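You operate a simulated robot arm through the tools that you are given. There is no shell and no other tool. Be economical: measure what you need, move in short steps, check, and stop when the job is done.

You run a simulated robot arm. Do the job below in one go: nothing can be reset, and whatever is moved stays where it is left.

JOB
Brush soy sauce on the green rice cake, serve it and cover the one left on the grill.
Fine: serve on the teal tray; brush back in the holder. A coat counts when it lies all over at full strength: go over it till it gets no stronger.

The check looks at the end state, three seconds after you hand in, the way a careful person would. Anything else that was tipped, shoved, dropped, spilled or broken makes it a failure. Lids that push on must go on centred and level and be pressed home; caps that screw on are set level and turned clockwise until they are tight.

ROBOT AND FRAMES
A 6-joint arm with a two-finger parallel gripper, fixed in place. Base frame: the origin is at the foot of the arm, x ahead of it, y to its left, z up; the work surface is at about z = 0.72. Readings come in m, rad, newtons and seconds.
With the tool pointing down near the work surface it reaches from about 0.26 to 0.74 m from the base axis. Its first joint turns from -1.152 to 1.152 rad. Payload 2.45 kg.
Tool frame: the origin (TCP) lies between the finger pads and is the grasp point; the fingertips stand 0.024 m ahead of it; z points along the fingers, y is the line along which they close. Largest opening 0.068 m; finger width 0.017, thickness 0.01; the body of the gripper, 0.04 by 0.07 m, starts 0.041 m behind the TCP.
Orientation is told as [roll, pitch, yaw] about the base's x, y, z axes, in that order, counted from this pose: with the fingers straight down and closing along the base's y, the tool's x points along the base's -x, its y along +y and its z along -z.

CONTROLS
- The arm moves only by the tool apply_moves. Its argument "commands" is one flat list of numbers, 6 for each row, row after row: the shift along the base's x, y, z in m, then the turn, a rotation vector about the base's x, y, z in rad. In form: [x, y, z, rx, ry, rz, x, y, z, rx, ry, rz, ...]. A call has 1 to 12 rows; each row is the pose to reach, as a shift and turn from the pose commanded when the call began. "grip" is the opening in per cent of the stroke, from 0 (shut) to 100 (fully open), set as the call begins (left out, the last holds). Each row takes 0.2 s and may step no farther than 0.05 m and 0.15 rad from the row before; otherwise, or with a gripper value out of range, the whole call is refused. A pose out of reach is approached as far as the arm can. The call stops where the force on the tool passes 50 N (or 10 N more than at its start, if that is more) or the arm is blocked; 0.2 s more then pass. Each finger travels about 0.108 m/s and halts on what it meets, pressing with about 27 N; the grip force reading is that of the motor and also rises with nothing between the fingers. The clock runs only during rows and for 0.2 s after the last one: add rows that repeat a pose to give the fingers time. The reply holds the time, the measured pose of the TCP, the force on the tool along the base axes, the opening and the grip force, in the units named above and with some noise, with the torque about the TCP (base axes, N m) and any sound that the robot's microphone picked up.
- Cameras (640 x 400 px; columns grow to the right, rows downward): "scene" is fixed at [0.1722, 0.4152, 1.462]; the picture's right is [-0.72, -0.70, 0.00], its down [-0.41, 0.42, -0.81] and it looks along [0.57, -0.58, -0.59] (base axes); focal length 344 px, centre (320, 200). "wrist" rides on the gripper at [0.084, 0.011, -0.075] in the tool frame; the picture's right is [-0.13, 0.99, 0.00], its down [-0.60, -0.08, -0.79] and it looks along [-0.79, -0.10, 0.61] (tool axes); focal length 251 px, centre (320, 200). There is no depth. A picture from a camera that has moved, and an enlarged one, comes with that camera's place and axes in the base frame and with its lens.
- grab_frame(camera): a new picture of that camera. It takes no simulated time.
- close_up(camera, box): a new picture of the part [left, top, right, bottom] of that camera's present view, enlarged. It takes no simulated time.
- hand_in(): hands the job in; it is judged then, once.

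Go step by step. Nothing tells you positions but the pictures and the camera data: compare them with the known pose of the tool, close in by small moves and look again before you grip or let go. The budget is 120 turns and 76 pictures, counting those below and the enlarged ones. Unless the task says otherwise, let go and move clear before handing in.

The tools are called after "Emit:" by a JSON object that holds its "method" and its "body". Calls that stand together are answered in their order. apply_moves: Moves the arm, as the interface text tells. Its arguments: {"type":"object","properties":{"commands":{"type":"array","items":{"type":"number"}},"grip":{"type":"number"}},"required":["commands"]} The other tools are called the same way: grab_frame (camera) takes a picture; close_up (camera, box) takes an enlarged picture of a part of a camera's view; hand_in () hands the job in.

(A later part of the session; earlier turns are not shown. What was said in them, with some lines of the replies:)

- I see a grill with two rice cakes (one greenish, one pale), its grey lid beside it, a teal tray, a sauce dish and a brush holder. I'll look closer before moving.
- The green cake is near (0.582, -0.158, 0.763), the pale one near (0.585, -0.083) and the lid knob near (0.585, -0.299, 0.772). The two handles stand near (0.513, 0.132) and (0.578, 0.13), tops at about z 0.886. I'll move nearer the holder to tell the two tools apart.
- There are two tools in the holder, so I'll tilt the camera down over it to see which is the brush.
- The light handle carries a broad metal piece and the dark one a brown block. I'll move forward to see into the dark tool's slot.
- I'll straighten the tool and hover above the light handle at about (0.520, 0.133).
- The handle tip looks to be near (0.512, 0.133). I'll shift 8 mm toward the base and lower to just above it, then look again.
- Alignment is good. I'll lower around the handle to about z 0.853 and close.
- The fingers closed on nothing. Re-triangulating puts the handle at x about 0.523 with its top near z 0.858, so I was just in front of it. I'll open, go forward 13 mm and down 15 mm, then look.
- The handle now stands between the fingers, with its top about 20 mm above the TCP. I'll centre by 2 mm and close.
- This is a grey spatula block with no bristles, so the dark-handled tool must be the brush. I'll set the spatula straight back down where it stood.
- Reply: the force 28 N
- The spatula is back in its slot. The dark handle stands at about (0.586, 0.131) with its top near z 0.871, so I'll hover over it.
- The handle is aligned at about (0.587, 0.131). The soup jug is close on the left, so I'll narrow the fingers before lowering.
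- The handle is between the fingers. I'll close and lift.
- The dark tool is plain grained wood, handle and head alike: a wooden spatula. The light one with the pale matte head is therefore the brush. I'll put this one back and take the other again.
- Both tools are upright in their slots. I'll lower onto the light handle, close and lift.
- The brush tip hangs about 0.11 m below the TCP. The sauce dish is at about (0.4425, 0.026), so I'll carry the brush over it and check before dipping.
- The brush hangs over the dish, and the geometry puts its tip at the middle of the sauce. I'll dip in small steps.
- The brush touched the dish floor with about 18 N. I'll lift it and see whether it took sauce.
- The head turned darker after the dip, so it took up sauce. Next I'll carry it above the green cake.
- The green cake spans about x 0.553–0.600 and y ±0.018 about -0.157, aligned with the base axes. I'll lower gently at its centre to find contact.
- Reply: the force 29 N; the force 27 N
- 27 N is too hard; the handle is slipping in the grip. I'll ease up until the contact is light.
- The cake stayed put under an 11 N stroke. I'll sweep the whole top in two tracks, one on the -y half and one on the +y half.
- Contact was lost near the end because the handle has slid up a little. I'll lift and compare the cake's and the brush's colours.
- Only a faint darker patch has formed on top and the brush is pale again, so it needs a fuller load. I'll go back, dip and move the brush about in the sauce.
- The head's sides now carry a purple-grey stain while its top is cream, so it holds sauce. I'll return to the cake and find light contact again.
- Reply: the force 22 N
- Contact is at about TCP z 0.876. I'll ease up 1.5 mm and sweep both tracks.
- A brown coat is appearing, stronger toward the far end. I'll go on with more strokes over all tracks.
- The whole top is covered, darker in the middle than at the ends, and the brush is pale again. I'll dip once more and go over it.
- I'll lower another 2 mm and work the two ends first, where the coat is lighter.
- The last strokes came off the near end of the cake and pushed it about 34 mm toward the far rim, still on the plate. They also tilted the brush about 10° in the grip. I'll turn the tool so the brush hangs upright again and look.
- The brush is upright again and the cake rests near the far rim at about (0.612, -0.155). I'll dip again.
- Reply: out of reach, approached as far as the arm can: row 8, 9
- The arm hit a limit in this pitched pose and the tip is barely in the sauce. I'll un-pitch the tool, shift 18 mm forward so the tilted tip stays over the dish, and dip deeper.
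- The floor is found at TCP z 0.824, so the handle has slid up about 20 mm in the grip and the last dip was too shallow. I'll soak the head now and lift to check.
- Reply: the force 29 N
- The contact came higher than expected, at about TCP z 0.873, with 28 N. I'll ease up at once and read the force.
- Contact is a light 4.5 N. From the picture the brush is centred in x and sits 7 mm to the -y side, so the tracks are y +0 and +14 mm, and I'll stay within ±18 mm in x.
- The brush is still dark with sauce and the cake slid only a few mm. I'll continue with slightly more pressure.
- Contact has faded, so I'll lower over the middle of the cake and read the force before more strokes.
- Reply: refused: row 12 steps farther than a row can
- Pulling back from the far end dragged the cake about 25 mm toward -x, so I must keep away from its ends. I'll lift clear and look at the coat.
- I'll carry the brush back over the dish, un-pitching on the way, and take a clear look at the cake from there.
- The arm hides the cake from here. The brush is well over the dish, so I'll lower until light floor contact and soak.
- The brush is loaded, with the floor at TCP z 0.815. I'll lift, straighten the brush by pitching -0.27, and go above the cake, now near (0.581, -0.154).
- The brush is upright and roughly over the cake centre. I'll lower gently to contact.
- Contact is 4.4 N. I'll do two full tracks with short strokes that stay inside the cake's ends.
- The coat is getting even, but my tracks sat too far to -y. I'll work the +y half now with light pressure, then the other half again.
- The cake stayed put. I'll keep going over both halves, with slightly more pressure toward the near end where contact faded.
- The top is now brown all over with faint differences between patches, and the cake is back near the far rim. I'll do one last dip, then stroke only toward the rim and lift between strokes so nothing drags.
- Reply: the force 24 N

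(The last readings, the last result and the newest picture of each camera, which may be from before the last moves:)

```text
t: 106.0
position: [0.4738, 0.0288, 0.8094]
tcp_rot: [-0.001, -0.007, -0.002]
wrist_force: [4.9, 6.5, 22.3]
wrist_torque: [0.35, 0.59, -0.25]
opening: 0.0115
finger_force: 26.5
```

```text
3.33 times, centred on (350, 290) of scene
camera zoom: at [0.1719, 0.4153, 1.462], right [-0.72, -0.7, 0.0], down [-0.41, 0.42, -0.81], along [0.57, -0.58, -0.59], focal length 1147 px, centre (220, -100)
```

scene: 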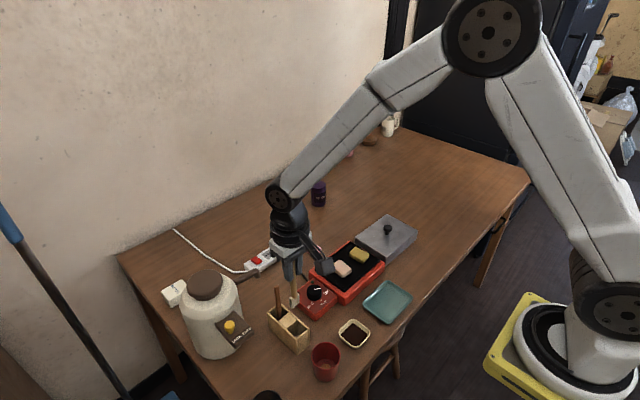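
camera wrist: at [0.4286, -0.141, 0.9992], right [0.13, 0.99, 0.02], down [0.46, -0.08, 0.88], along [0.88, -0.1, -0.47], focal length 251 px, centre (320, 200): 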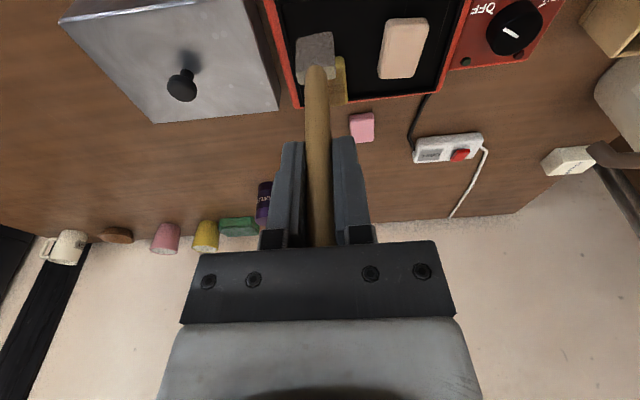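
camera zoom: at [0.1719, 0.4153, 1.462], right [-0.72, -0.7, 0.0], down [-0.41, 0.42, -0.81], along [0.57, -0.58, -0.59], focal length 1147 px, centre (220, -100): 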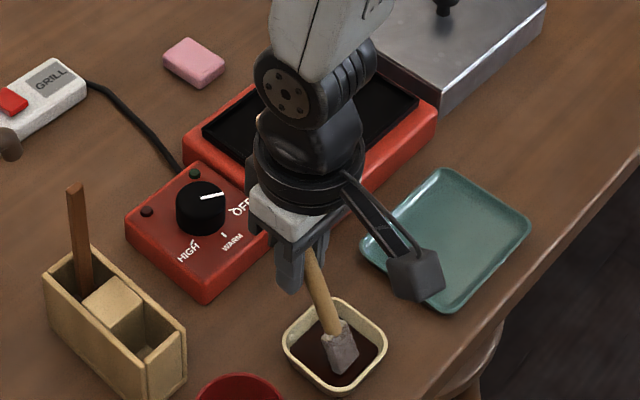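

Emit:
{"method": "apply_moves", "body": {"commands": [0, 0, 0.03, 0, 0, 0, 0, 0, 0.07, 0, 0, 0, 0, 0, 0.1, 0, 0, 0, 0.02, -0.03, 0.1, 0, -0.1, 0, 0.04, -0.06, 0.1, 0, -0.2, 0, 0.06, -0.09, 0.1, 0, -0.3, 0, 0.08, -0.12, 0.1, 0, -0.3, 0, 0.1, -0.15, 0.1, 0, -0.3, 0, 0.125, -0.185, 0.1, 0, -0.3, 0, 0.125, -0.185, 0.07, 0, -0.3, 0, 0.125, -0.185, 0.065, 0, -0.3, 0]}}

Emit:
{"method": "close_up", "body": {"camera": "scene", "box": [316, 225, 380, 265]}}

```text
t: 108.4
position: [0.5966, -0.1585, 0.8727]
tcp_rot: [0.0, -0.3, -0.002]
wrist_force: [-0.7, -0.7, -0.2]
wrist_torque: [-0.01, 0.0, 0.01]
opening: 0.0119
finger_force: 27.0
```

```text
10.00 times, centred on (348, 245) of scene
camera zoom: at [0.1722, 0.4152, 1.462], right [-0.72, -0.7, 0.0], down [-0.41, 0.42, -0.81], along [0.57, -0.58, -0.59], focal length 3441 px, centre (40, -250)
```

zoom: 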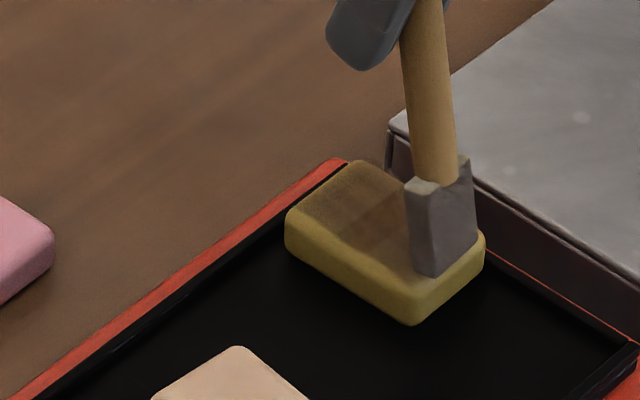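

The brush is near the near end and still leans a bit. I'll pitch a little more, move in, and make contact on the +y track.

Emit:
{"method": "apply_moves", "body": {"commands": [0.005, 0.003, 0.003, 0, -0.08, 0, 0.005, 0.003, -0.002, 0, -0.08, 0, 0.005, 0.003, -0.004, 0, -0.08, 0]}}

```text
t: 109.2
position: [0.6021, -0.1538, 0.8701]
tcp_rot: [0.002, -0.381, -0.001]
wrist_force: [0.0, -0.1, -0.8]
wrist_torque: [0.01, 0.01, 0.0]
opening: 0.0119
finger_force: 27.1
```

Emit:
{"method": "apply_moves", "body": {"commands": [0, 0, -0.002, 0, 0, 0, 0, 0, -0.0035, 0, 0, 0]}}

```text
t: 109.8
position: [0.6023, -0.155, 0.8679]
tcp_rot: [-0.002, -0.386, -0.001]
wrist_force: [-3.6, 2.4, 23.9]
wrist_torque: [0.11, 0.5, -0.02]
opening: 0.0118
finger_force: 27.2
```

Emit:
{"method": "apply_moves", "body": {"commands": [0, 0, 0.002, 0, 0, 0, 0.01, 0, 0.002, 0, 0, 0, 0.02, 0, 0.002, 0, 0, 0, 0.029, 0, 0.002, 0, 0, 0, 0.029, 0, 0.012, 0, 0, 0, 0, -0.013, 0.012, 0, 0, 0, 0, -0.013, 0.0018, 0, 0, 0, 0.01, -0.013, 0.0018, 0, 0, 0, 0.02, -0.013, 0.0018, 0, 0, 0, 0.029, -0.013, 0.0018, 0, 0, 0, 0.029, -0.013, 0.012, 0, 0, 0, 0, 0, 0.012, 0, 0, 0]}}

Emit:
{"method": "apply_moves", "body": {"commands": [0, 0, -0.0105, 0, 0, 0, 0.01, 0, -0.0105, 0, 0, 0, 0.02, 0, -0.0105, 0, 0, 0, 0.029, 0, -0.0105, 0, 0, 0, 0.029, 0, 0, 0, 0, 0, 0, -0.013, 0, 0, 0, 0, 0, -0.013, -0.0105, 0, 0, 0, 0.01, -0.013, -0.0105, 0, 0, 0, 0.02, -0.013, -0.0105, 0, 0, 0, 0.029, -0.013, -0.0105, 0, 0, 0, 0.029, -0.013, 0.0, 0, 0, 0, -0.002, 0, 0, 0, 0, 0]}}

Emit:
{"method": "apply_moves", "body": {"commands": [0, 0, -0.011, 0, 0, 0, 0.01, 0, -0.011, 0, 0, 0, 0.02, 0, -0.011, 0, 0, 0, 0.029, 0, -0.011, 0, 0, 0, 0.029, 0, 0, 0, 0, 0, 0, -0.013, 0, 0, 0, 0, 0, -0.013, -0.011, 0, 0, 0, 0.01, -0.013, -0.011, 0, 0, 0, 0.02, -0.013, -0.011, 0, 0, 0, 0.029, -0.013, -0.011, 0, 0, 0, 0.029, -0.013, 0.0, 0, 0, 0, -0.01, -0.01, 0.03, 0, 0, 0]}}

Emit:
{"method": "close_up", "body": {"camera": "scene", "box": [316, 225, 380, 265]}}

```text
t: 112.4
position: [0.6022, -0.1555, 0.8768]
tcp_rot: [0.001, -0.378, 0.0]
wrist_force: [0.4, -0.6, 0.1]
wrist_torque: [-0.02, 0.0, -0.02]
opening: 0.0114
finger_force: 26.3
```

```text
t: 115.0
position: [0.5988, -0.1562, 0.8785]
tcp_rot: [-0.001, -0.379, -0.001]
wrist_force: [-0.9, -0.2, -0.4]
wrist_torque: [-0.01, -0.02, 0.0]
opening: 0.0115
finger_force: 27.7
```

```text
t: 117.6
position: [0.5889, -0.1646, 0.9099]
tcp_rot: [0.002, -0.378, 0.001]
wrist_force: [-0.3, -0.1, -1.1]
wrist_torque: [-0.01, 0.0, -0.01]
opening: 0.0117
finger_force: 26.7
```

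```text
10.00 times, centred on (348, 245) of scene
camera zoom: at [0.1722, 0.4152, 1.462], right [-0.72, -0.7, 0.0], down [-0.41, 0.42, -0.81], along [0.57, -0.58, -0.59], focal length 3441 px, centre (40, -250)
```

zoom: 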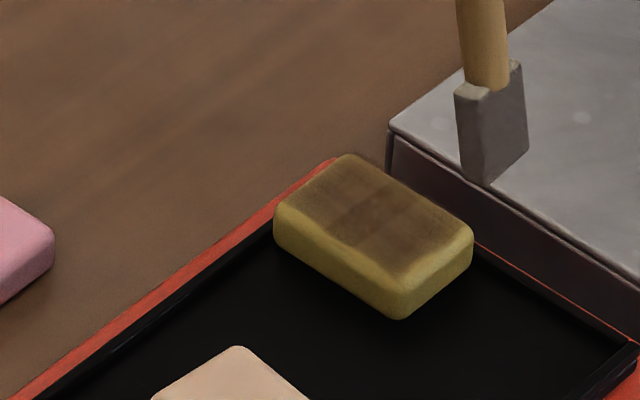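

The coat is nearly even, with the far end slightly lighter. The brush is still loaded, so I'll add strokes there and then over the full length.

Emit:
{"method": "apply_moves", "body": {"commands": [0.028, 0.0085, -0.03, 0, 0, 0, 0.028, 0.0085, -0.0413, 0, 0, 0, 0.036, 0.0085, -0.0413, 0, 0, 0, 0.043, 0.0085, -0.0413, 0, 0, 0, 0.05, 0.0085, -0.0413, 0, 0, 0, 0.05, 0.0085, -0.03, 0, 0, 0, 0.028, -0.0045, -0.03, 0, 0, 0, 0.028, -0.0045, -0.0413, 0, 0, 0, 0.036, -0.0045, -0.0413, 0, 0, 0, 0.043, -0.0045, -0.0413, 0, 0, 0, 0.05, -0.0045, -0.0413, 0, 0, 0, 0.05, -0.0045, -0.03, 0, 0, 0]}}

Emit:
{"method": "apply_moves", "body": {"commands": [-0.036, 0.013, 0, 0, 0, 0, -0.036, 0.013, -0.0118, 0, 0, 0, -0.024, 0.013, -0.0118, 0, 0, 0, -0.012, 0.013, -0.0118, 0, 0, 0, -0.001, 0.013, -0.0118, 0, 0, 0, -0.001, 0.013, 0, 0, 0, 0, -0.036, 0.0, 0, 0, 0, 0, -0.036, 0.0, -0.0118, 0, 0, 0, -0.024, 0.0, -0.0118, 0, 0, 0, -0.012, 0.0, -0.0118, 0, 0, 0, -0.001, 0.0, -0.0118, 0, 0, 0, -0.001, 0.0, 0, 0, 0, 0]}}

Emit:
{"method": "apply_moves", "body": {"commands": [-0.02, 0.013, 0, 0, 0, 0, -0.02, 0.013, -0.0122, 0, 0, 0, -0.01, 0.013, -0.0122, 0, 0, 0, 0, 0.013, -0.0122, 0, 0, 0, 0, 0.013, 0, 0, 0, 0, -0.02, 0.0, 0, 0, 0, 0, -0.02, 0.0, -0.0122, 0, 0, 0, -0.01, 0.0, -0.0122, 0, 0, 0, 0, 0.0, -0.0122, 0, 0, 0, 0, 0.0, 0, 0, 0, 0, -0.03, -0.01, 0.03, 0, 0, 0, -0.05, -0.01, 0.035, 0, 0, 0]}}

Emit:
{"method": "close_up", "body": {"camera": "scene", "box": [316, 225, 380, 265]}}

```text
t: 120.2
position: [0.6384, -0.1704, 0.8758]
tcp_rot: [-0.001, -0.378, -0.002]
wrist_force: [-0.1, 0.2, -1.0]
wrist_torque: [0.02, -0.01, 0.01]
opening: 0.0112
finger_force: 27.2
```

```text
t: 122.8
position: [0.6387, -0.1703, 0.878]
tcp_rot: [-0.001, -0.382, 0.0]
wrist_force: [-0.7, 0.1, -0.4]
wrist_torque: [-0.01, -0.02, -0.01]
opening: 0.0112
finger_force: 27.1
```

```text
t: 125.4
position: [0.5902, -0.1798, 0.9133]
tcp_rot: [0.001, -0.38, -0.002]
wrist_force: [-0.8, 0.0, -0.7]
wrist_torque: [0.02, 0.03, 0.0]
opening: 0.0113
finger_force: 27.1
```

```text
10.00 times, centred on (348, 245) of scene
camera zoom: at [0.1722, 0.4152, 1.462], right [-0.72, -0.7, 0.0], down [-0.41, 0.42, -0.81], along [0.57, -0.58, -0.59], focal length 3441 px, centre (40, -250)
```

zoom: 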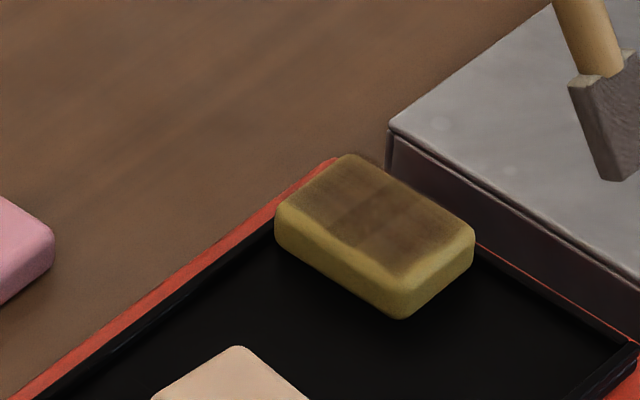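

The coat looks the same as before those strokes, so it is no longer getting stronger. The strokes have tilted the brush a lot in the grip. I'll right it by stroking the other way, toward -x, on the cake, which has free room on that side.

Emit:
{"method": "apply_moves", "body": {"commands": [0.03, 0.008, 0, 0, 0, 0, 0.063, 0.017, 0, 0, 0, 0, 0.063, 0.017, -0.03, 0, 0, 0, 0.063, 0.017, -0.042, 0, 0, 0]}}

Emit:
{"method": "apply_moves", "body": {"commands": [0, 0, -0.003, 0, 0, 0, 0, 0, -0.006, 0, 0, 0]}}

```text
t: 126.4
position: [0.653, -0.1605, 0.8725]
tcp_rot: [0.0, -0.381, -0.002]
wrist_force: [0.1, 0.5, -0.5]
wrist_torque: [-0.03, -0.02, -0.03]
opening: 0.0112
finger_force: 26.5
```

```text
t: 127.0
position: [0.6508, -0.1624, 0.8658]
tcp_rot: [0.001, -0.38, -0.002]
wrist_force: [-0.3, -0.1, -0.1]
wrist_torque: [0.01, -0.04, -0.01]
opening: 0.0118
finger_force: 26.9
```

Emit:
{"method": "apply_moves", "body": {"commands": [0, 0, -0.003, 0, 0, 0, 0, 0, -0.006, 0, 0, 0, 0, 0, -0.009, 0, 0, 0]}}

Emit:
{"method": "close_up", "body": {"camera": "scene", "box": [316, 215, 380, 265]}}

```text
t: 127.8
position: [0.6531, -0.1613, 0.8584]
tcp_rot: [-0.003, -0.389, -0.001]
wrist_force: [3.5, 0.3, 16.8]
wrist_torque: [0.19, 0.8, -0.05]
opening: 0.0114
finger_force: 27.4
```

```text
8.00 times, centred on (348, 240) of scene
camera zoom: at [0.1719, 0.4153, 1.462], right [-0.72, -0.7, 0.0], down [-0.41, 0.42, -0.81], along [0.57, -0.58, -0.59], focal length 2753 px, centre (96, -120)
```

zoom: 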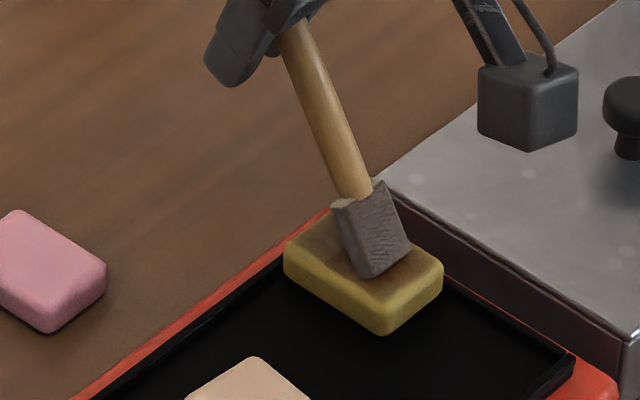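

The brush rests on the cake with 17 N, leaning about 0.4 rad. I'll swing the TCP toward -x along the matching arc so the brush turns upright in the grip.

Emit:
{"method": "apply_moves", "body": {"commands": [-0.0046, 0, 0.0012, 0, 0, 0, -0.0092, 0, 0.0026, 0, 0, 0, -0.014, 0, 0.0038, 0, 0, 0, -0.0187, 0, 0.0048, 0, 0, 0, -0.0235, 0, 0.0056, 0, 0, 0, -0.0284, 0, 0.0062, 0, 0, 0, -0.033, 0, 0.0065, 0, 0, 0, -0.038, 0, 0.0066, 0, 0, 0]}}

```text
t: 129.6
position: [0.6124, -0.1616, 0.8614]
tcp_rot: [0.001, -0.381, -0.001]
wrist_force: [0.7, 0.0, -0.5]
wrist_torque: [0.02, -0.07, -0.03]
opening: 0.0116
finger_force: 27.4
```

Emit:
{"method": "close_up", "body": {"camera": "scene", "box": [316, 205, 396, 265]}}

```text
6.67 times, centred on (356, 235) of scene
camera zoom: at [0.1722, 0.4152, 1.462], right [-0.72, -0.7, 0.0], down [-0.41, 0.42, -0.81], along [0.57, -0.58, -0.59], focal length 2294 px, centre (80, -33)
```

zoom: 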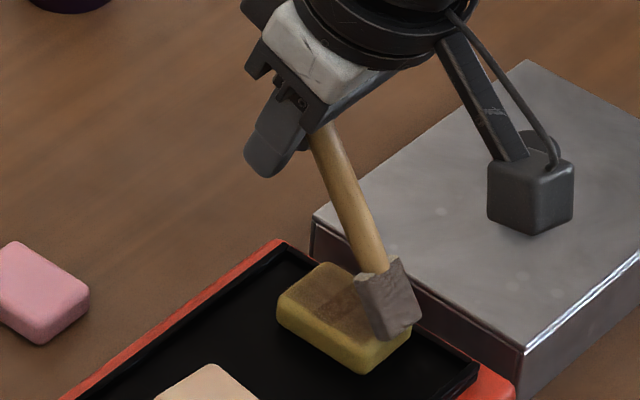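

The brush only slipped along the cake. I'll right it instead by pitching the tool further at the holder. It leans about 0.87 rad relative to the tool, so pitch -0.68 leaves a small lean that fits the slot.

Emit:
{"method": "apply_moves", "body": {"commands": [0, 0, 0.04, 0, 0, 0, 0, 0, 0.08, 0, 0, 0, 0, 0, 0.12, 0, 0, 0, -0.01, 0.04, 0.12, 0, 0, 0, -0.02, 0.08, 0.12, 0, 0, 0, -0.03, 0.12, 0.12, 0, 0, 0, -0.04, 0.16, 0.12, 0, -0.05, 0, -0.05, 0.2, 0.12, 0, -0.1, 0, -0.06, 0.24, 0.12, 0, -0.15, 0, -0.07, 0.27, 0.12, 0, -0.2, 0, -0.077, 0.293, 0.12, 0, -0.25, 0, -0.077, 0.293, 0.12, 0, -0.3, 0]}}

```text
t: 132.2
position: [0.5334, 0.1267, 0.9823]
tcp_rot: [-0.03, -0.672, 0.025]
wrist_force: [0.3, 1.4, 1.1]
wrist_torque: [-0.04, 0.02, -0.07]
opening: 0.0115
finger_force: 27.4
```

Emit:
{"method": "apply_moves", "body": {"commands": [0, 0, -0.03, 0, 0, 0, 0, 0, -0.06, 0, 0, 0, 0, 0, -0.085, 0, 0, 0, 0, 0, -0.085, 0, 0, 0]}}

Emit:
{"method": "close_up", "body": {"camera": "scene", "box": [250, 265, 346, 345]}}

```text
t: 133.2
position: [0.5368, 0.1323, 0.8975]
tcp_rot: [0.0, -0.682, 0.001]
wrist_force: [-0.2, 0.1, -0.5]
wrist_torque: [0.02, 0.01, -0.01]
opening: 0.0116
finger_force: 27.0
```

```text
5.00 times, centred on (298, 305) of scene
camera zoom: at [0.1722, 0.4152, 1.462], right [-0.72, -0.7, 0.0], down [-0.41, 0.42, -0.81], along [0.57, -0.58, -0.59], focal length 1720 px, centre (430, -325)
```

zoom: 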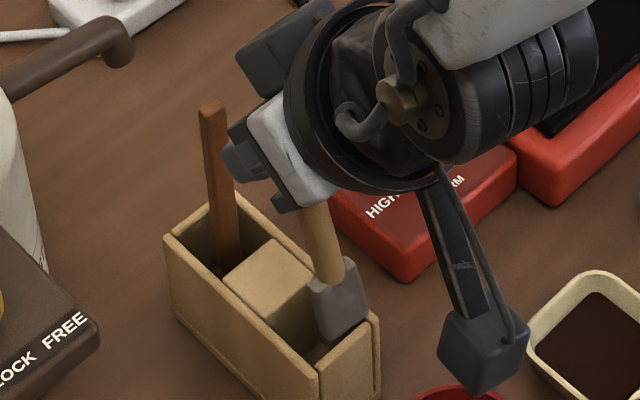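

The pitched pose is reachable and the brush is nearly upright, but its tip is about 12–15 mm too far toward the base. I'll shift +12 mm and lower carefully, watching the force.

Emit:
{"method": "apply_moves", "body": {"commands": [0.006, 0, 0.004, 0, 0, 0, 0.012, 0, 0.004, 0, 0, 0, 0.012, -0.001, 0, 0, 0, 0, 0.012, -0.001, -0.006, 0, 0, 0, 0.012, -0.001, -0.012, 0, 0, 0]}}

Emit:
{"method": "apply_moves", "body": {"commands": [0, 0, -0.005, 0, 0, 0, 0, 0, -0.01, 0, 0, 0]}}

```text
t: 134.4
position: [0.5496, 0.129, 0.8856]
tcp_rot: [-0.001, -0.681, -0.002]
wrist_force: [0.0, 0.2, -0.6]
wrist_torque: [-0.01, 0.0, -0.01]
opening: 0.012
finger_force: 26.8
```

```text
t: 135.0
position: [0.5491, 0.1297, 0.8745]
tcp_rot: [0.0, -0.681, 0.002]
wrist_force: [-0.8, -0.3, -0.3]
wrist_torque: [0.01, 0.02, -0.01]
opening: 0.0118
finger_force: 27.4
```

Emit:
{"method": "apply_moves", "body": {"commands": [0, 0, -0.004, 0, 0, 0, 0, 0, -0.008, 0, 0, 0]}}

Emit:
{"method": "apply_moves", "body": {"commands": [0, 0, -0.004, 0, 0, 0, 0, 0, -0.008, 0, 0, 0]}}

```text
t: 135.6
position: [0.5491, 0.1297, 0.8669]
tcp_rot: [0.001, -0.682, 0.001]
wrist_force: [1.8, 0.2, 1.2]
wrist_torque: [-0.04, -0.17, 0.02]
opening: 0.0117
finger_force: 26.1
```

```text
t: 136.2
position: [0.5496, 0.1296, 0.8591]
tcp_rot: [-0.006, -0.679, 0.003]
wrist_force: [1.3, 0.0, 0.4]
wrist_torque: [-0.05, -0.1, 0.01]
opening: 0.0118
finger_force: 27.3
```

A faint +x force suggests the head is inside the slot and touching the near wall. I'll shift 3 mm forward and go on down.

Emit:
{"method": "apply_moves", "body": {"commands": [0.003, 0, 0, 0, 0, 0, 0.004, 0, -0.005, 0, 0, 0, 0.004, 0, -0.01, 0, 0, 0]}}

Emit:
{"method": "apply_moves", "body": {"commands": [0, 0, -0.004, 0, 0, 0, 0, 0, -0.008, 0, 0, 0]}}

```text
t: 137.0
position: [0.5536, 0.131, 0.8495]
tcp_rot: [-0.008, -0.676, 0.005]
wrist_force: [-0.2, 0.6, -0.9]
wrist_torque: [0.0, -0.01, -0.03]
opening: 0.0118
finger_force: 27.0
```

```text
t: 137.6
position: [0.5528, 0.131, 0.8409]
tcp_rot: [-0.015, -0.678, 0.005]
wrist_force: [-0.3, 0.8, -0.2]
wrist_torque: [0.01, -0.01, -0.02]
opening: 0.0117
finger_force: 26.4
```

Emit:
{"method": "apply_moves", "body": {"commands": [0, 0, -0.003, 0, 0, 0, 0, 0, -0.006, 0, 0, 0]}}

Emit:
{"method": "close_up", "body": {"camera": "scene", "box": [250, 265, 346, 345]}}

```text
t: 138.2
position: [0.5567, 0.1323, 0.8351]
tcp_rot: [-0.014, -0.677, 0.006]
wrist_force: [-0.7, -0.7, -0.5]
wrist_torque: [0.0, -0.03, -0.01]
opening: 0.0117
finger_force: 26.9
out of reach, approached as far as the arm can: row 2
```

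```text
5.00 times, centred on (298, 305) of scene
camera zoom: at [0.1722, 0.4152, 1.462], right [-0.72, -0.7, 0.0], down [-0.41, 0.42, -0.81], along [0.57, -0.58, -0.59], focal length 1720 px, centre (430, -325)
```

zoom: 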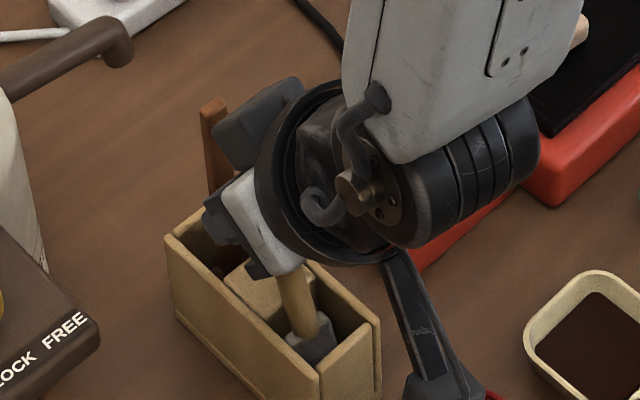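

The head is well inside its slot with no side force. I'll release with a modest opening and back straight up.

Emit:
{"method": "apply_moves", "body": {"commands": [0, 0, 0.001, 0, 0, 0, 0, 0, 0.001, 0, 0, 0, 0, 0, 0.001, 0, 0, 0], "grip": 45}}

Emit:
{"method": "apply_moves", "body": {"commands": [0, 0, 0.02, 0, 0, 0, -0.005, 0, 0.04, 0, 0, 0, -0.01, 0, 0.07, 0, 0, 0, -0.01, 0, 0.1, 0, 0, 0, -0.01, 0, 0.13, 0, 0, 0]}}

```text
t: 139.0
position: [0.5567, 0.1326, 0.8387]
tcp_rot: [-0.013, -0.676, 0.006]
wrist_force: [1.5, -0.6, -0.5]
wrist_torque: [-0.02, -0.02, -0.03]
opening: 0.0305
finger_force: 0.0
```

```text
t: 140.2
position: [0.5453, 0.1311, 0.967]
tcp_rot: [-0.001, -0.679, -0.002]
wrist_force: [0.2, 1.0, 0.5]
wrist_torque: [-0.02, 0.0, 0.0]
opening: 0.0307
finger_force: 0.0
```

The brush is in the holder. Now I'll level the tool and go to a viewpoint before the green cake, to place it and the lid knob in one picture.

Emit:
{"method": "apply_moves", "body": {"commands": [-0.002, -0.04, 0.01, 0, 0.1, 0, -0.004, -0.08, 0.01, 0, 0.2, 0, -0.006, -0.12, 0.01, 0, 0.3, 0, -0.008, -0.16, 0.0, 0, 0.4, 0, -0.01, -0.2, -0.01, 0, 0.5, 0, -0.012, -0.24, -0.02, 0, 0.6, 0, -0.015, -0.28, -0.03, 0, 0.68, 0, -0.015, -0.296, -0.037, 0, 0.68, 0, -0.015, -0.296, -0.037, 0, 0.68, 0], "grip": 75}}

Emit:
{"method": "grab_frame", "body": {"camera": "wrist"}}

```text
t: 142.2
position: [0.5299, -0.1648, 0.9335]
tcp_rot: [0.001, -0.001, 0.0]
wrist_force: [0.1, 0.2, 0.6]
wrist_torque: [-0.03, -0.01, 0.0]
opening: 0.0511
finger_force: 0.0
out of reach, approached as far as the arm can: row 3
```

```text
2 pictures are left
camera wrist: at [0.4467, -0.1529, 1.008], right [0.13, 0.99, 0.0], down [0.6, -0.08, 0.79], along [0.79, -0.1, -0.61], focal length 251 px, centre (320, 200)
```

wrist: 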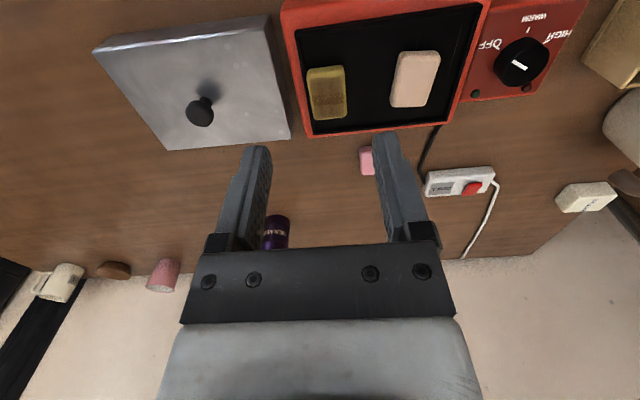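

I place the green cake's centre at (0.583, -0.162), the lid knob at about (0.579, -0.291, 0.78) and the grill centre at about (0.583, -0.104). I'll lower the open fingers around the cake now.

Emit:
{"method": "apply_moves", "body": {"commands": [0.03, 0.002, 0, 0, 0, 0, 0.053, 0.003, 0, 0, 0, 0, 0.053, 0.003, -0.05, 0, 0, 0, 0.053, 0.003, -0.1, 0, 0, 0, 0.053, 0.003, -0.13, 0, 0, 0, 0.053, 0.003, -0.145, 0, 0, 0, 0.053, 0.003, -0.15, 0, 0, 0]}}

```text
t: 143.8
position: [0.5828, -0.1627, 0.786]
tcp_rot: [0.001, 0.006, 0.003]
wrist_force: [-9.2, 1.9, 13.0]
wrist_torque: [0.46, 0.13, 0.29]
opening: 0.0523
finger_force: 1.0
stopped in row 7: the force on the tool passed its limit at 60 N (the readings are from after the stop); the commanded pose is now the measured one
```

The fingertips met the plate at about z 0.762, on the +y finger, so the plate is higher than I took it to be. I'll rise 2 mm, shift 5 mm back and close on the cake.

Emit:
{"method": "apply_moves", "body": {"commands": [0, 0, 0.002, 0, 0, 0, -0.005, 0, 0.002, 0, 0, 0]}}

Emit:
{"method": "apply_moves", "body": {"commands": [0, 0, 0, 0, 0, 0, 0, 0, 0, 0, 0, 0, 0, 0, 0, 0, 0, 0], "grip": 30}}

```text
t: 144.4
position: [0.5783, -0.1618, 0.7861]
tcp_rot: [0.001, 0.001, 0.001]
wrist_force: [0.1, 0.7, -0.1]
wrist_torque: [0.0, -0.03, 0.0]
opening: 0.0512
finger_force: 0.1
```

```text
t: 145.2
position: [0.5781, -0.165, 0.7866]
tcp_rot: [0.0, 0.003, 0.0]
wrist_force: [1.3, -29.6, -12.8]
wrist_torque: [-0.41, -0.29, 0.12]
opening: 0.044
finger_force: 15.1
```

One finger is pressing on something fixed: a net -30 N in y with the opening stuck at 44 mm. I'll open at once, rise clear, and spend one picture on this.

Emit:
{"method": "apply_moves", "body": {"commands": [0, 0, 0, 0, 0, 0, 0, 0, 0, 0, 0, 0], "grip": 75}}

Emit:
{"method": "apply_moves", "body": {"commands": [0, 0, 0.015, 0, 0, 0, 0, 0, 0.03, 0, 0, 0]}}

Emit:
{"method": "close_up", "body": {"camera": "scene", "box": [300, 205, 428, 295]}}

```text
t: 145.8
position: [0.5778, -0.1617, 0.7879]
tcp_rot: [0.001, 0.002, 0.0]
wrist_force: [-0.7, 0.4, 0.1]
wrist_torque: [0.03, -0.01, 0.01]
opening: 0.0509
finger_force: 0.0
```

```text
t: 146.4
position: [0.5774, -0.1625, 0.817]
tcp_rot: [0.0, 0.002, 0.001]
wrist_force: [-0.4, 0.3, 1.3]
wrist_torque: [0.01, -0.03, 0.01]
opening: 0.0511
finger_force: 0.1
```

```text
4.44 times, centred on (364, 250) of scene
camera zoom: at [0.1722, 0.4152, 1.462], right [-0.72, -0.7, 0.0], down [-0.41, 0.42, -0.81], along [0.57, -0.58, -0.59], focal length 1529 px, centre (124, -22)
```

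zoom: 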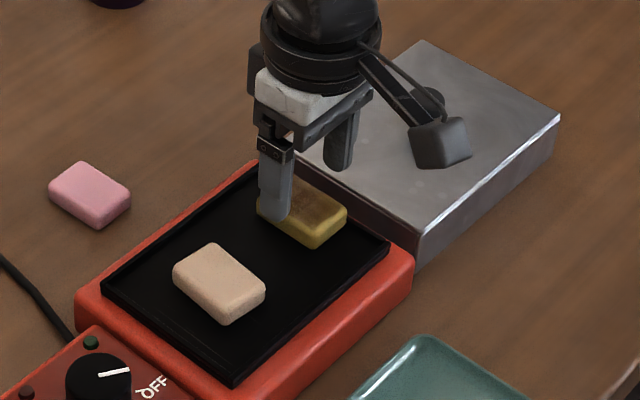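

Nothing was disturbed. The plate is at z≈0.762 with a raised rim, and the cake lies against the -y rim, so the -y finger came down outside it. I'll rise, turn the gripper 90° and grip the cake end to end along x instead.

Emit:
{"method": "apply_moves", "body": {"commands": [0, 0, 0.03, 0, 0, 0, 0, 0, 0.05, 0, 0, 0.15, 0, 0, 0.05, 0, 0, 0.3, 0, 0, 0.05, 0, 0, 0.45, 0, 0, 0.05, 0, 0, 0.6, 0, 0, 0.05, 0, 0, 0.75, 0, 0, 0.05, 0, 0, 0.9, 0, 0, 0.05, 0, 0, 1.05, 0, 0, 0.05, 0, 0, 1.2, 0, 0, 0.05, 0, 0, 1.35, 0, 0, 0.05, 0, 0, 1.5, 0, 0, 0.05, 0, 0, 1.5708], "grip": 90}}

```text
t: 149.0
position: [0.5802, -0.1601, 0.8687]
tcp_rot: [0.001, 0.001, 1.572]
wrist_force: [0.0, 0.8, 0.0]
wrist_torque: [0.03, 0.01, -0.03]
opening: 0.061
finger_force: 0.1
```

Emit:
{"method": "apply_moves", "body": {"commands": [0.001, 0.004, -0.03, 0, 0, 0, 0.001, 0.004, -0.06, 0, 0, 0, 0.001, 0.004, -0.068, 0, 0, 0, 0.001, 0.004, -0.072, 0, 0, 0]}}

Emit:
{"method": "apply_moves", "body": {"commands": [0, 0, -0.003, 0, 0, 0, 0, 0, -0.006, 0, 0, 0]}}

```text
t: 150.0
position: [0.5806, -0.1574, 0.796]
tcp_rot: [0.0, 0.002, 1.571]
wrist_force: [0.0, 0.8, -0.2]
wrist_torque: [-0.03, 0.0, 0.02]
opening: 0.0608
finger_force: 0.0
```

```text
t: 150.6
position: [0.5803, -0.1568, 0.7897]
tcp_rot: [0.001, 0.002, 1.57]
wrist_force: [0.1, -0.2, -0.2]
wrist_torque: [-0.02, 0.0, 0.02]
opening: 0.0611
finger_force: 0.1
```

No contact on the way down, so I'll close on the cake.

Emit:
{"method": "apply_moves", "body": {"commands": [0, 0, 0, 0, 0, 0, 0, 0, 0, 0, 0, 0, 0, 0, 0, 0, 0, 0], "grip": 50}}

```text
t: 151.4
position: [0.5808, -0.1577, 0.7891]
tcp_rot: [0.001, 0.002, 1.57]
wrist_force: [0.7, 0.2, 0.6]
wrist_torque: [-0.02, 0.01, 0.01]
opening: 0.0488
finger_force: 26.9
```

The cake is gripped at 48.8 mm. I'll lift it and carry it over the tray at (0.44, -0.11).

Emit:
{"method": "apply_moves", "body": {"commands": [0, 0, 0.03, 0, 0, 0, 0, 0, 0.06, 0, 0, 0, 0, 0, 0.08, 0, 0, 0, -0.035, 0.012, 0.08, 0, 0, 0, -0.07, 0.024, 0.08, 0, 0, 0, -0.105, 0.036, 0.08, 0, 0, 0, -0.14, 0.048, 0.08, 0, 0, 0, -0.14, 0.048, 0.08, 0, 0, 0, -0.14, 0.048, 0.04, 0, 0, 0, -0.14, 0.048, 0, 0, 0, 0, -0.14, 0.048, -0.02, 0, 0, 0]}}

Emit:
{"method": "apply_moves", "body": {"commands": [0, 0, -0.003, 0, 0, 0, 0, 0, -0.006, 0, 0, 0]}}

```text
t: 153.8
position: [0.4368, -0.1092, 0.767]
tcp_rot: [0.0, 0.004, 1.57]
wrist_force: [0.7, 0.1, -0.4]
wrist_torque: [0.01, -0.02, 0.01]
opening: 0.049
finger_force: 27.0
```

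```text
t: 154.4
position: [0.4383, -0.109, 0.7635]
tcp_rot: [0.0, 0.002, 1.571]
wrist_force: [-0.4, 0.6, 0.0]
wrist_torque: [-0.03, 0.02, 0.0]
opening: 0.0488
finger_force: 27.1
```

Emit:
{"method": "apply_moves", "body": {"commands": [0, 0, -0.003, 0, 0, 0, 0, 0, -0.005, 0, 0, 0]}}

Emit:
{"method": "apply_moves", "body": {"commands": [0, 0, -0.002, 0, 0, 0, 0, 0, -0.003, 0, 0, 0]}}

```text
t: 155.0
position: [0.4401, -0.1092, 0.7565]
tcp_rot: [-0.001, 0.002, 1.57]
wrist_force: [-0.4, -0.3, 0.0]
wrist_torque: [0.03, 0.01, 0.07]
opening: 0.0489
finger_force: 26.8
```

```text
t: 155.6
position: [0.4402, -0.1105, 0.7557]
tcp_rot: [0.001, 0.001, 1.57]
wrist_force: [1.0, 0.7, -0.1]
wrist_torque: [0.02, 0.01, 0.02]
opening: 0.049
finger_force: 26.6
```

Emit:
{"method": "apply_moves", "body": {"commands": [0, 0, -0.002, 0, 0, 0]}}

Emit:
{"method": "apply_moves", "body": {"commands": [0, 0, -0.002, 0, 0, 0]}}

```text
t: 156.0
position: [0.4404, -0.1103, 0.7535]
tcp_rot: [-0.001, 0.001, 1.572]
wrist_force: [0.2, -0.6, -0.3]
wrist_torque: [0.0, 0.02, -0.04]
opening: 0.0488
finger_force: 27.3
```

```text
t: 156.4
position: [0.4409, -0.1092, 0.7532]
tcp_rot: [-0.001, 0.002, 1.57]
wrist_force: [-0.9, 3.4, 28.3]
wrist_torque: [-0.07, 0.07, -0.01]
opening: 0.049
finger_force: 27.2
```

The cake is down on the tray. I'll ease up slightly, open, and rise straight up.

Emit:
{"method": "apply_moves", "body": {"commands": [0, 0, 0.0015, 0, 0, 0, 0, 0, 0.0015, 0, 0, 0]}}

Emit:
{"method": "apply_moves", "body": {"commands": [0, 0, 0, 0, 0, 0, 0, 0, 0, 0, 0, 0, 0, 0, 0.02, 0, 0, 0, 0, 0, 0.06, 0, 0, 0, 0, 0, 0.1, 0, 0, 0, 0, 0, 0.14, 0, 0, 0], "grip": 85}}

```text
t: 157.0
position: [0.44, -0.1108, 0.7524]
tcp_rot: [0.0, 0.003, 1.57]
wrist_force: [3.4, 0.3, 6.9]
wrist_torque: [-0.04, -0.17, -0.01]
opening: 0.0487
finger_force: 26.9
```

```text
t: 158.4
position: [0.4397, -0.1067, 0.8966]
tcp_rot: [0.001, 0.002, 1.572]
wrist_force: [0.2, -0.3, -0.3]
wrist_torque: [0.02, 0.0, -0.02]
opening: 0.0578
finger_force: 0.0
```

The green cake is served. All four views of the lid knob agree at (0.5795, -0.2925, z≈0.78). I'll go there with the fingers open and lower around it.

Emit:
{"method": "apply_moves", "body": {"commands": [0.028, -0.037, 0, 0, 0, 0, 0.056, -0.073, 0, 0, 0, 0, 0.084, -0.11, 0, 0, 0, 0, 0.112, -0.147, 0, 0, 0, 0, 0.139, -0.183, 0, 0, 0, 0, 0.139, -0.183, 0, 0, 0, 0, 0.139, -0.183, -0.04, 0, 0, 0, 0.139, -0.183, -0.08, 0, 0, 0, 0.139, -0.183, -0.098, 0, 0, 0]}}

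Emit:
{"method": "apply_moves", "body": {"commands": [0, 0, -0.005, 0, 0, 0, 0, 0, -0.01, 0, 0, 0]}}

```text
t: 160.4
position: [0.5758, -0.2901, 0.7952]
tcp_rot: [0.0, 0.001, 1.572]
wrist_force: [-0.1, -0.1, -0.3]
wrist_torque: [-0.01, 0.0, 0.0]
opening: 0.0576
finger_force: 0.1
```

```text
t: 161.0
position: [0.5768, -0.2922, 0.7851]
tcp_rot: [-0.001, 0.002, 1.571]
wrist_force: [-0.3, -0.2, 0.1]
wrist_torque: [0.02, 0.05, 0.0]
opening: 0.058
finger_force: 0.0
```

No contact so far. I'll close slowly on the knob and read the opening.

Emit:
{"method": "apply_moves", "body": {"commands": [0.002, 0, 0, 0, 0, 0, 0.002, 0, 0, 0, 0, 0, 0.002, 0, 0, 0, 0, 0, 0.002, 0, 0, 0, 0, 0], "grip": 0}}

```text
t: 162.0
position: [0.5804, -0.2938, 0.7864]
tcp_rot: [-0.001, 0.003, 1.571]
wrist_force: [-0.1, -1.7, 1.6]
wrist_torque: [-0.03, 0.01, 0.01]
opening: 0.025
finger_force: 26.9
```

The knob is held at 25 mm. I'll lift the lid a little first and check the load.

Emit:
{"method": "apply_moves", "body": {"commands": [0, 0, 0.01, 0, 0, 0, 0, 0, 0.03, 0, 0, 0, 0, 0, 0.06, 0, 0, 0, 0, 0, 0.09, 0, 0, 0, 0, 0, 0.09, 0, 0, 0]}}

```text
t: 163.2
position: [0.579, -0.2961, 0.8751]
tcp_rot: [0.001, 0.0, 1.57]
wrist_force: [-0.6, -0.4, -2.3]
wrist_torque: [0.0, -0.03, 0.0]
opening: 0.025
finger_force: 26.3
```

The lid is up, weighing about 2 N, and measures about 118 × 161 mm. The raised black tray is about 105 × 149 mm, so it should fit over that onto the red body. I'll carry it +0.186 m in y and hover low for the last picture.

Emit:
{"method": "apply_moves", "body": {"commands": [0, 0.04, 0, 0, 0, 0, 0, 0.08, 0, 0, 0, 0, 0, 0.12, 0, 0, 0, 0, 0, 0.16, 0, 0, 0, 0, -0.001, 0.186, 0, 0, 0, 0, -0.001, 0.186, 0, 0, 0, 0, -0.001, 0.186, -0.015, 0, 0, 0, -0.001, 0.186, -0.021, 0, 0, 0, -0.001, 0.186, -0.021, 0, 0, 0]}}

Emit:
{"method": "close_up", "body": {"camera": "scene", "box": [290, 215, 402, 315]}}

```text
t: 165.2
position: [0.5801, -0.1079, 0.8526]
tcp_rot: [0.001, 0.002, 1.572]
wrist_force: [0.7, -0.6, -2.8]
wrist_torque: [0.01, -0.02, 0.0]
opening: 0.025
finger_force: 26.8
```

```text
4.00 times, centred on (346, 265) of scene
camera zoom: at [0.1722, 0.4152, 1.462], right [-0.72, -0.7, 0.0], down [-0.41, 0.42, -0.81], along [0.57, -0.58, -0.59], focal length 1376 px, centre (216, -60)
```

zoom: 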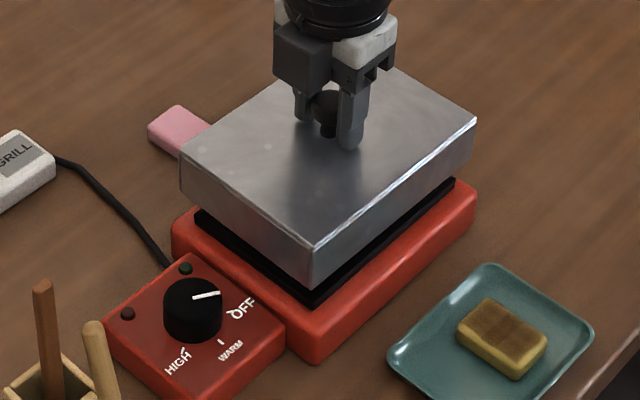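

Everything looks right: cake on the tray, brush and spatula in the holder, and the lid overhanging the black tray by a similar margin all round. I'll shift 1.5 mm back in x and lower gently.

Emit:
{"method": "apply_moves", "body": {"commands": [-0.0015, 0, -0.005, 0, 0, 0, -0.0015, 0, -0.01, 0, 0, 0, -0.0015, 0, -0.014, 0, 0, 0]}}

Emit:
{"method": "apply_moves", "body": {"commands": [0, 0, -0.002, 0, 0, 0, 0, 0, -0.004, 0, 0, 0]}}

```text
t: 166.0
position: [0.5778, -0.1074, 0.8405]
tcp_rot: [0.0, 0.002, 1.571]
wrist_force: [-0.5, -0.6, -2.3]
wrist_torque: [-0.04, 0.04, -0.01]
opening: 0.0249
finger_force: 26.9
```

```text
t: 166.6
position: [0.579, -0.1064, 0.8365]
tcp_rot: [0.002, 0.002, 1.571]
wrist_force: [-0.4, -0.3, -1.4]
wrist_torque: [0.01, -0.07, -0.04]
opening: 0.0252
finger_force: 27.1
```

Emit:
{"method": "apply_moves", "body": {"commands": [0, 0, -0.002, 0, 0, 0, 0, 0, -0.003, 0, 0, 0]}}

Emit:
{"method": "apply_moves", "body": {"commands": [0, 0, -0.002, 0, 0, 0, 0, 0, -0.003, 0, 0, 0]}}

```text
t: 167.2
position: [0.5781, -0.1065, 0.8325]
tcp_rot: [-0.001, 0.002, 1.57]
wrist_force: [-1.0, 0.5, -2.0]
wrist_torque: [0.02, 0.02, 0.03]
opening: 0.0248
finger_force: 26.9
```

```text
t: 167.8
position: [0.5791, -0.1071, 0.8314]
tcp_rot: [-0.003, 0.005, 1.57]
wrist_force: [1.5, 3.5, 5.4]
wrist_torque: [-0.41, 0.2, 0.02]
opening: 0.0249
finger_force: 27.1
```

Contact comes at one corner, -x/-y, so the lid's wall is on the rim there. I'll lift 3 mm, shift slightly toward -y and -x, and try again.

Emit:
{"method": "apply_moves", "body": {"commands": [0, 0, 0.004, 0, 0, 0, -0.001, -0.0025, 0.004, 0, 0, 0, -0.001, -0.0025, 0.001, 0, 0, 0, -0.001, -0.0025, -0.0005, 0, 0, 0]}}

Emit:
{"method": "apply_moves", "body": {"commands": [0, 0, -0.002, 0, 0, 0]}}

```text
t: 168.8
position: [0.5776, -0.1082, 0.8294]
tcp_rot: [0.0, 0.002, 1.57]
wrist_force: [1.6, -0.3, -2.1]
wrist_torque: [-0.01, -0.06, 0.05]
opening: 0.0249
finger_force: 27.2
```

```text
t: 169.2
position: [0.5777, -0.1074, 0.8273]
tcp_rot: [0.001, 0.003, 1.572]
wrist_force: [2.9, 0.4, -1.0]
wrist_torque: [-0.04, -0.15, 0.1]
opening: 0.0252
finger_force: 26.7
```

It goes deeper now with almost no load. I'll go on down in small steps.

Emit:
{"method": "apply_moves", "body": {"commands": [0.0007, 0, -0.002, 0, 0, 0, 0.0007, 0, -0.003, 0, 0, 0]}}

Emit:
{"method": "apply_moves", "body": {"commands": [0, 0, -0.002, 0, 0, 0, 0, 0, -0.003, 0, 0, 0]}}

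```text
t: 169.8
position: [0.5767, -0.1091, 0.8243]
tcp_rot: [0.0, 0.002, 1.571]
wrist_force: [0.3, 0.4, -2.2]
wrist_torque: [0.0, -0.05, 0.08]
opening: 0.0249
finger_force: 26.8
```

```text
t: 170.4
position: [0.5789, -0.1096, 0.8213]
tcp_rot: [-0.003, 0.003, 1.566]
wrist_force: [1.5, -1.2, 7.1]
wrist_torque: [0.56, 0.04, 0.01]
opening: 0.0253
finger_force: 26.9
```

This looks like the seat on the red body at about z 0.756. I'll press gently to level it.

Emit:
{"method": "apply_moves", "body": {"commands": [0, 0, -0.001, 0, 0, 0, 0, 0, -0.002, 0, 0, 0, 0, 0, -0.002, 0, 0, 0]}}

```text
t: 171.2
position: [0.5773, -0.1096, 0.8201]
tcp_rot: [-0.003, 0.003, 1.573]
wrist_force: [-1.4, -8.8, 28.1]
wrist_torque: [-0.12, 0.0, -0.01]
opening: 0.0253
finger_force: 27.4
```

It seats level. I'll ease off, open, and rise clear.

Emit:
{"method": "apply_moves", "body": {"commands": [0, 0, 0.002, 0, 0, 0, 0, 0, 0.002, 0, 0, 0]}}

Emit:
{"method": "apply_moves", "body": {"commands": [0, 0, 0, 0, 0, 0, 0, 0, 0, 0, 0, 0, 0, 0, 0, 0, 0, 0, 0, 0, 0.03, 0, 0, 0, 0, 0, 0.07, 0, 0, 0, 0, 0, 0.12, 0, 0, 0, 0, 0, 0.16, 0, 0, 0], "grip": 85}}

```text
t: 171.8
position: [0.5772, -0.108, 0.8204]
tcp_rot: [-0.001, 0.002, 1.573]
wrist_force: [6.3, -3.3, 5.6]
wrist_torque: [-0.19, -0.15, 0.18]
opening: 0.025
finger_force: 26.5
```

```text
t: 173.4
position: [0.5797, -0.1085, 0.9797]
tcp_rot: [0.003, 0.002, 1.57]
wrist_force: [-0.8, -0.6, -0.3]
wrist_torque: [0.01, -0.02, 0.02]
opening: 0.0577
finger_force: 0.0
```

The forces show the lid seated level, the last picture had the green cake on the tray and the brush in the holder, and the arm is clear. I'm handing in.

Emit:
{"method": "hand_in", "body": {}}

```text
The job is handed in.
```

I brushed the green rice cake, set it on the teal tray, put the brush back in the holder, covered the pale cake with the grill lid, and handed in. I had no pictures left to check the seated lid or the final scene.

- **Coat:** it lies over the whole top and stopped getting darker in the last strokes, though faint patch differences remain.
- **Lid:** I judged it level and seated from the forces alone.
- **Brush:** it stands in its slot but leans a little.
- **Green cake:** it slid about on the grill while I brushed it.
- **Grill:** a finger pressed against its rim with about 30 N for a moment. The picture after that showed nothing tipped.
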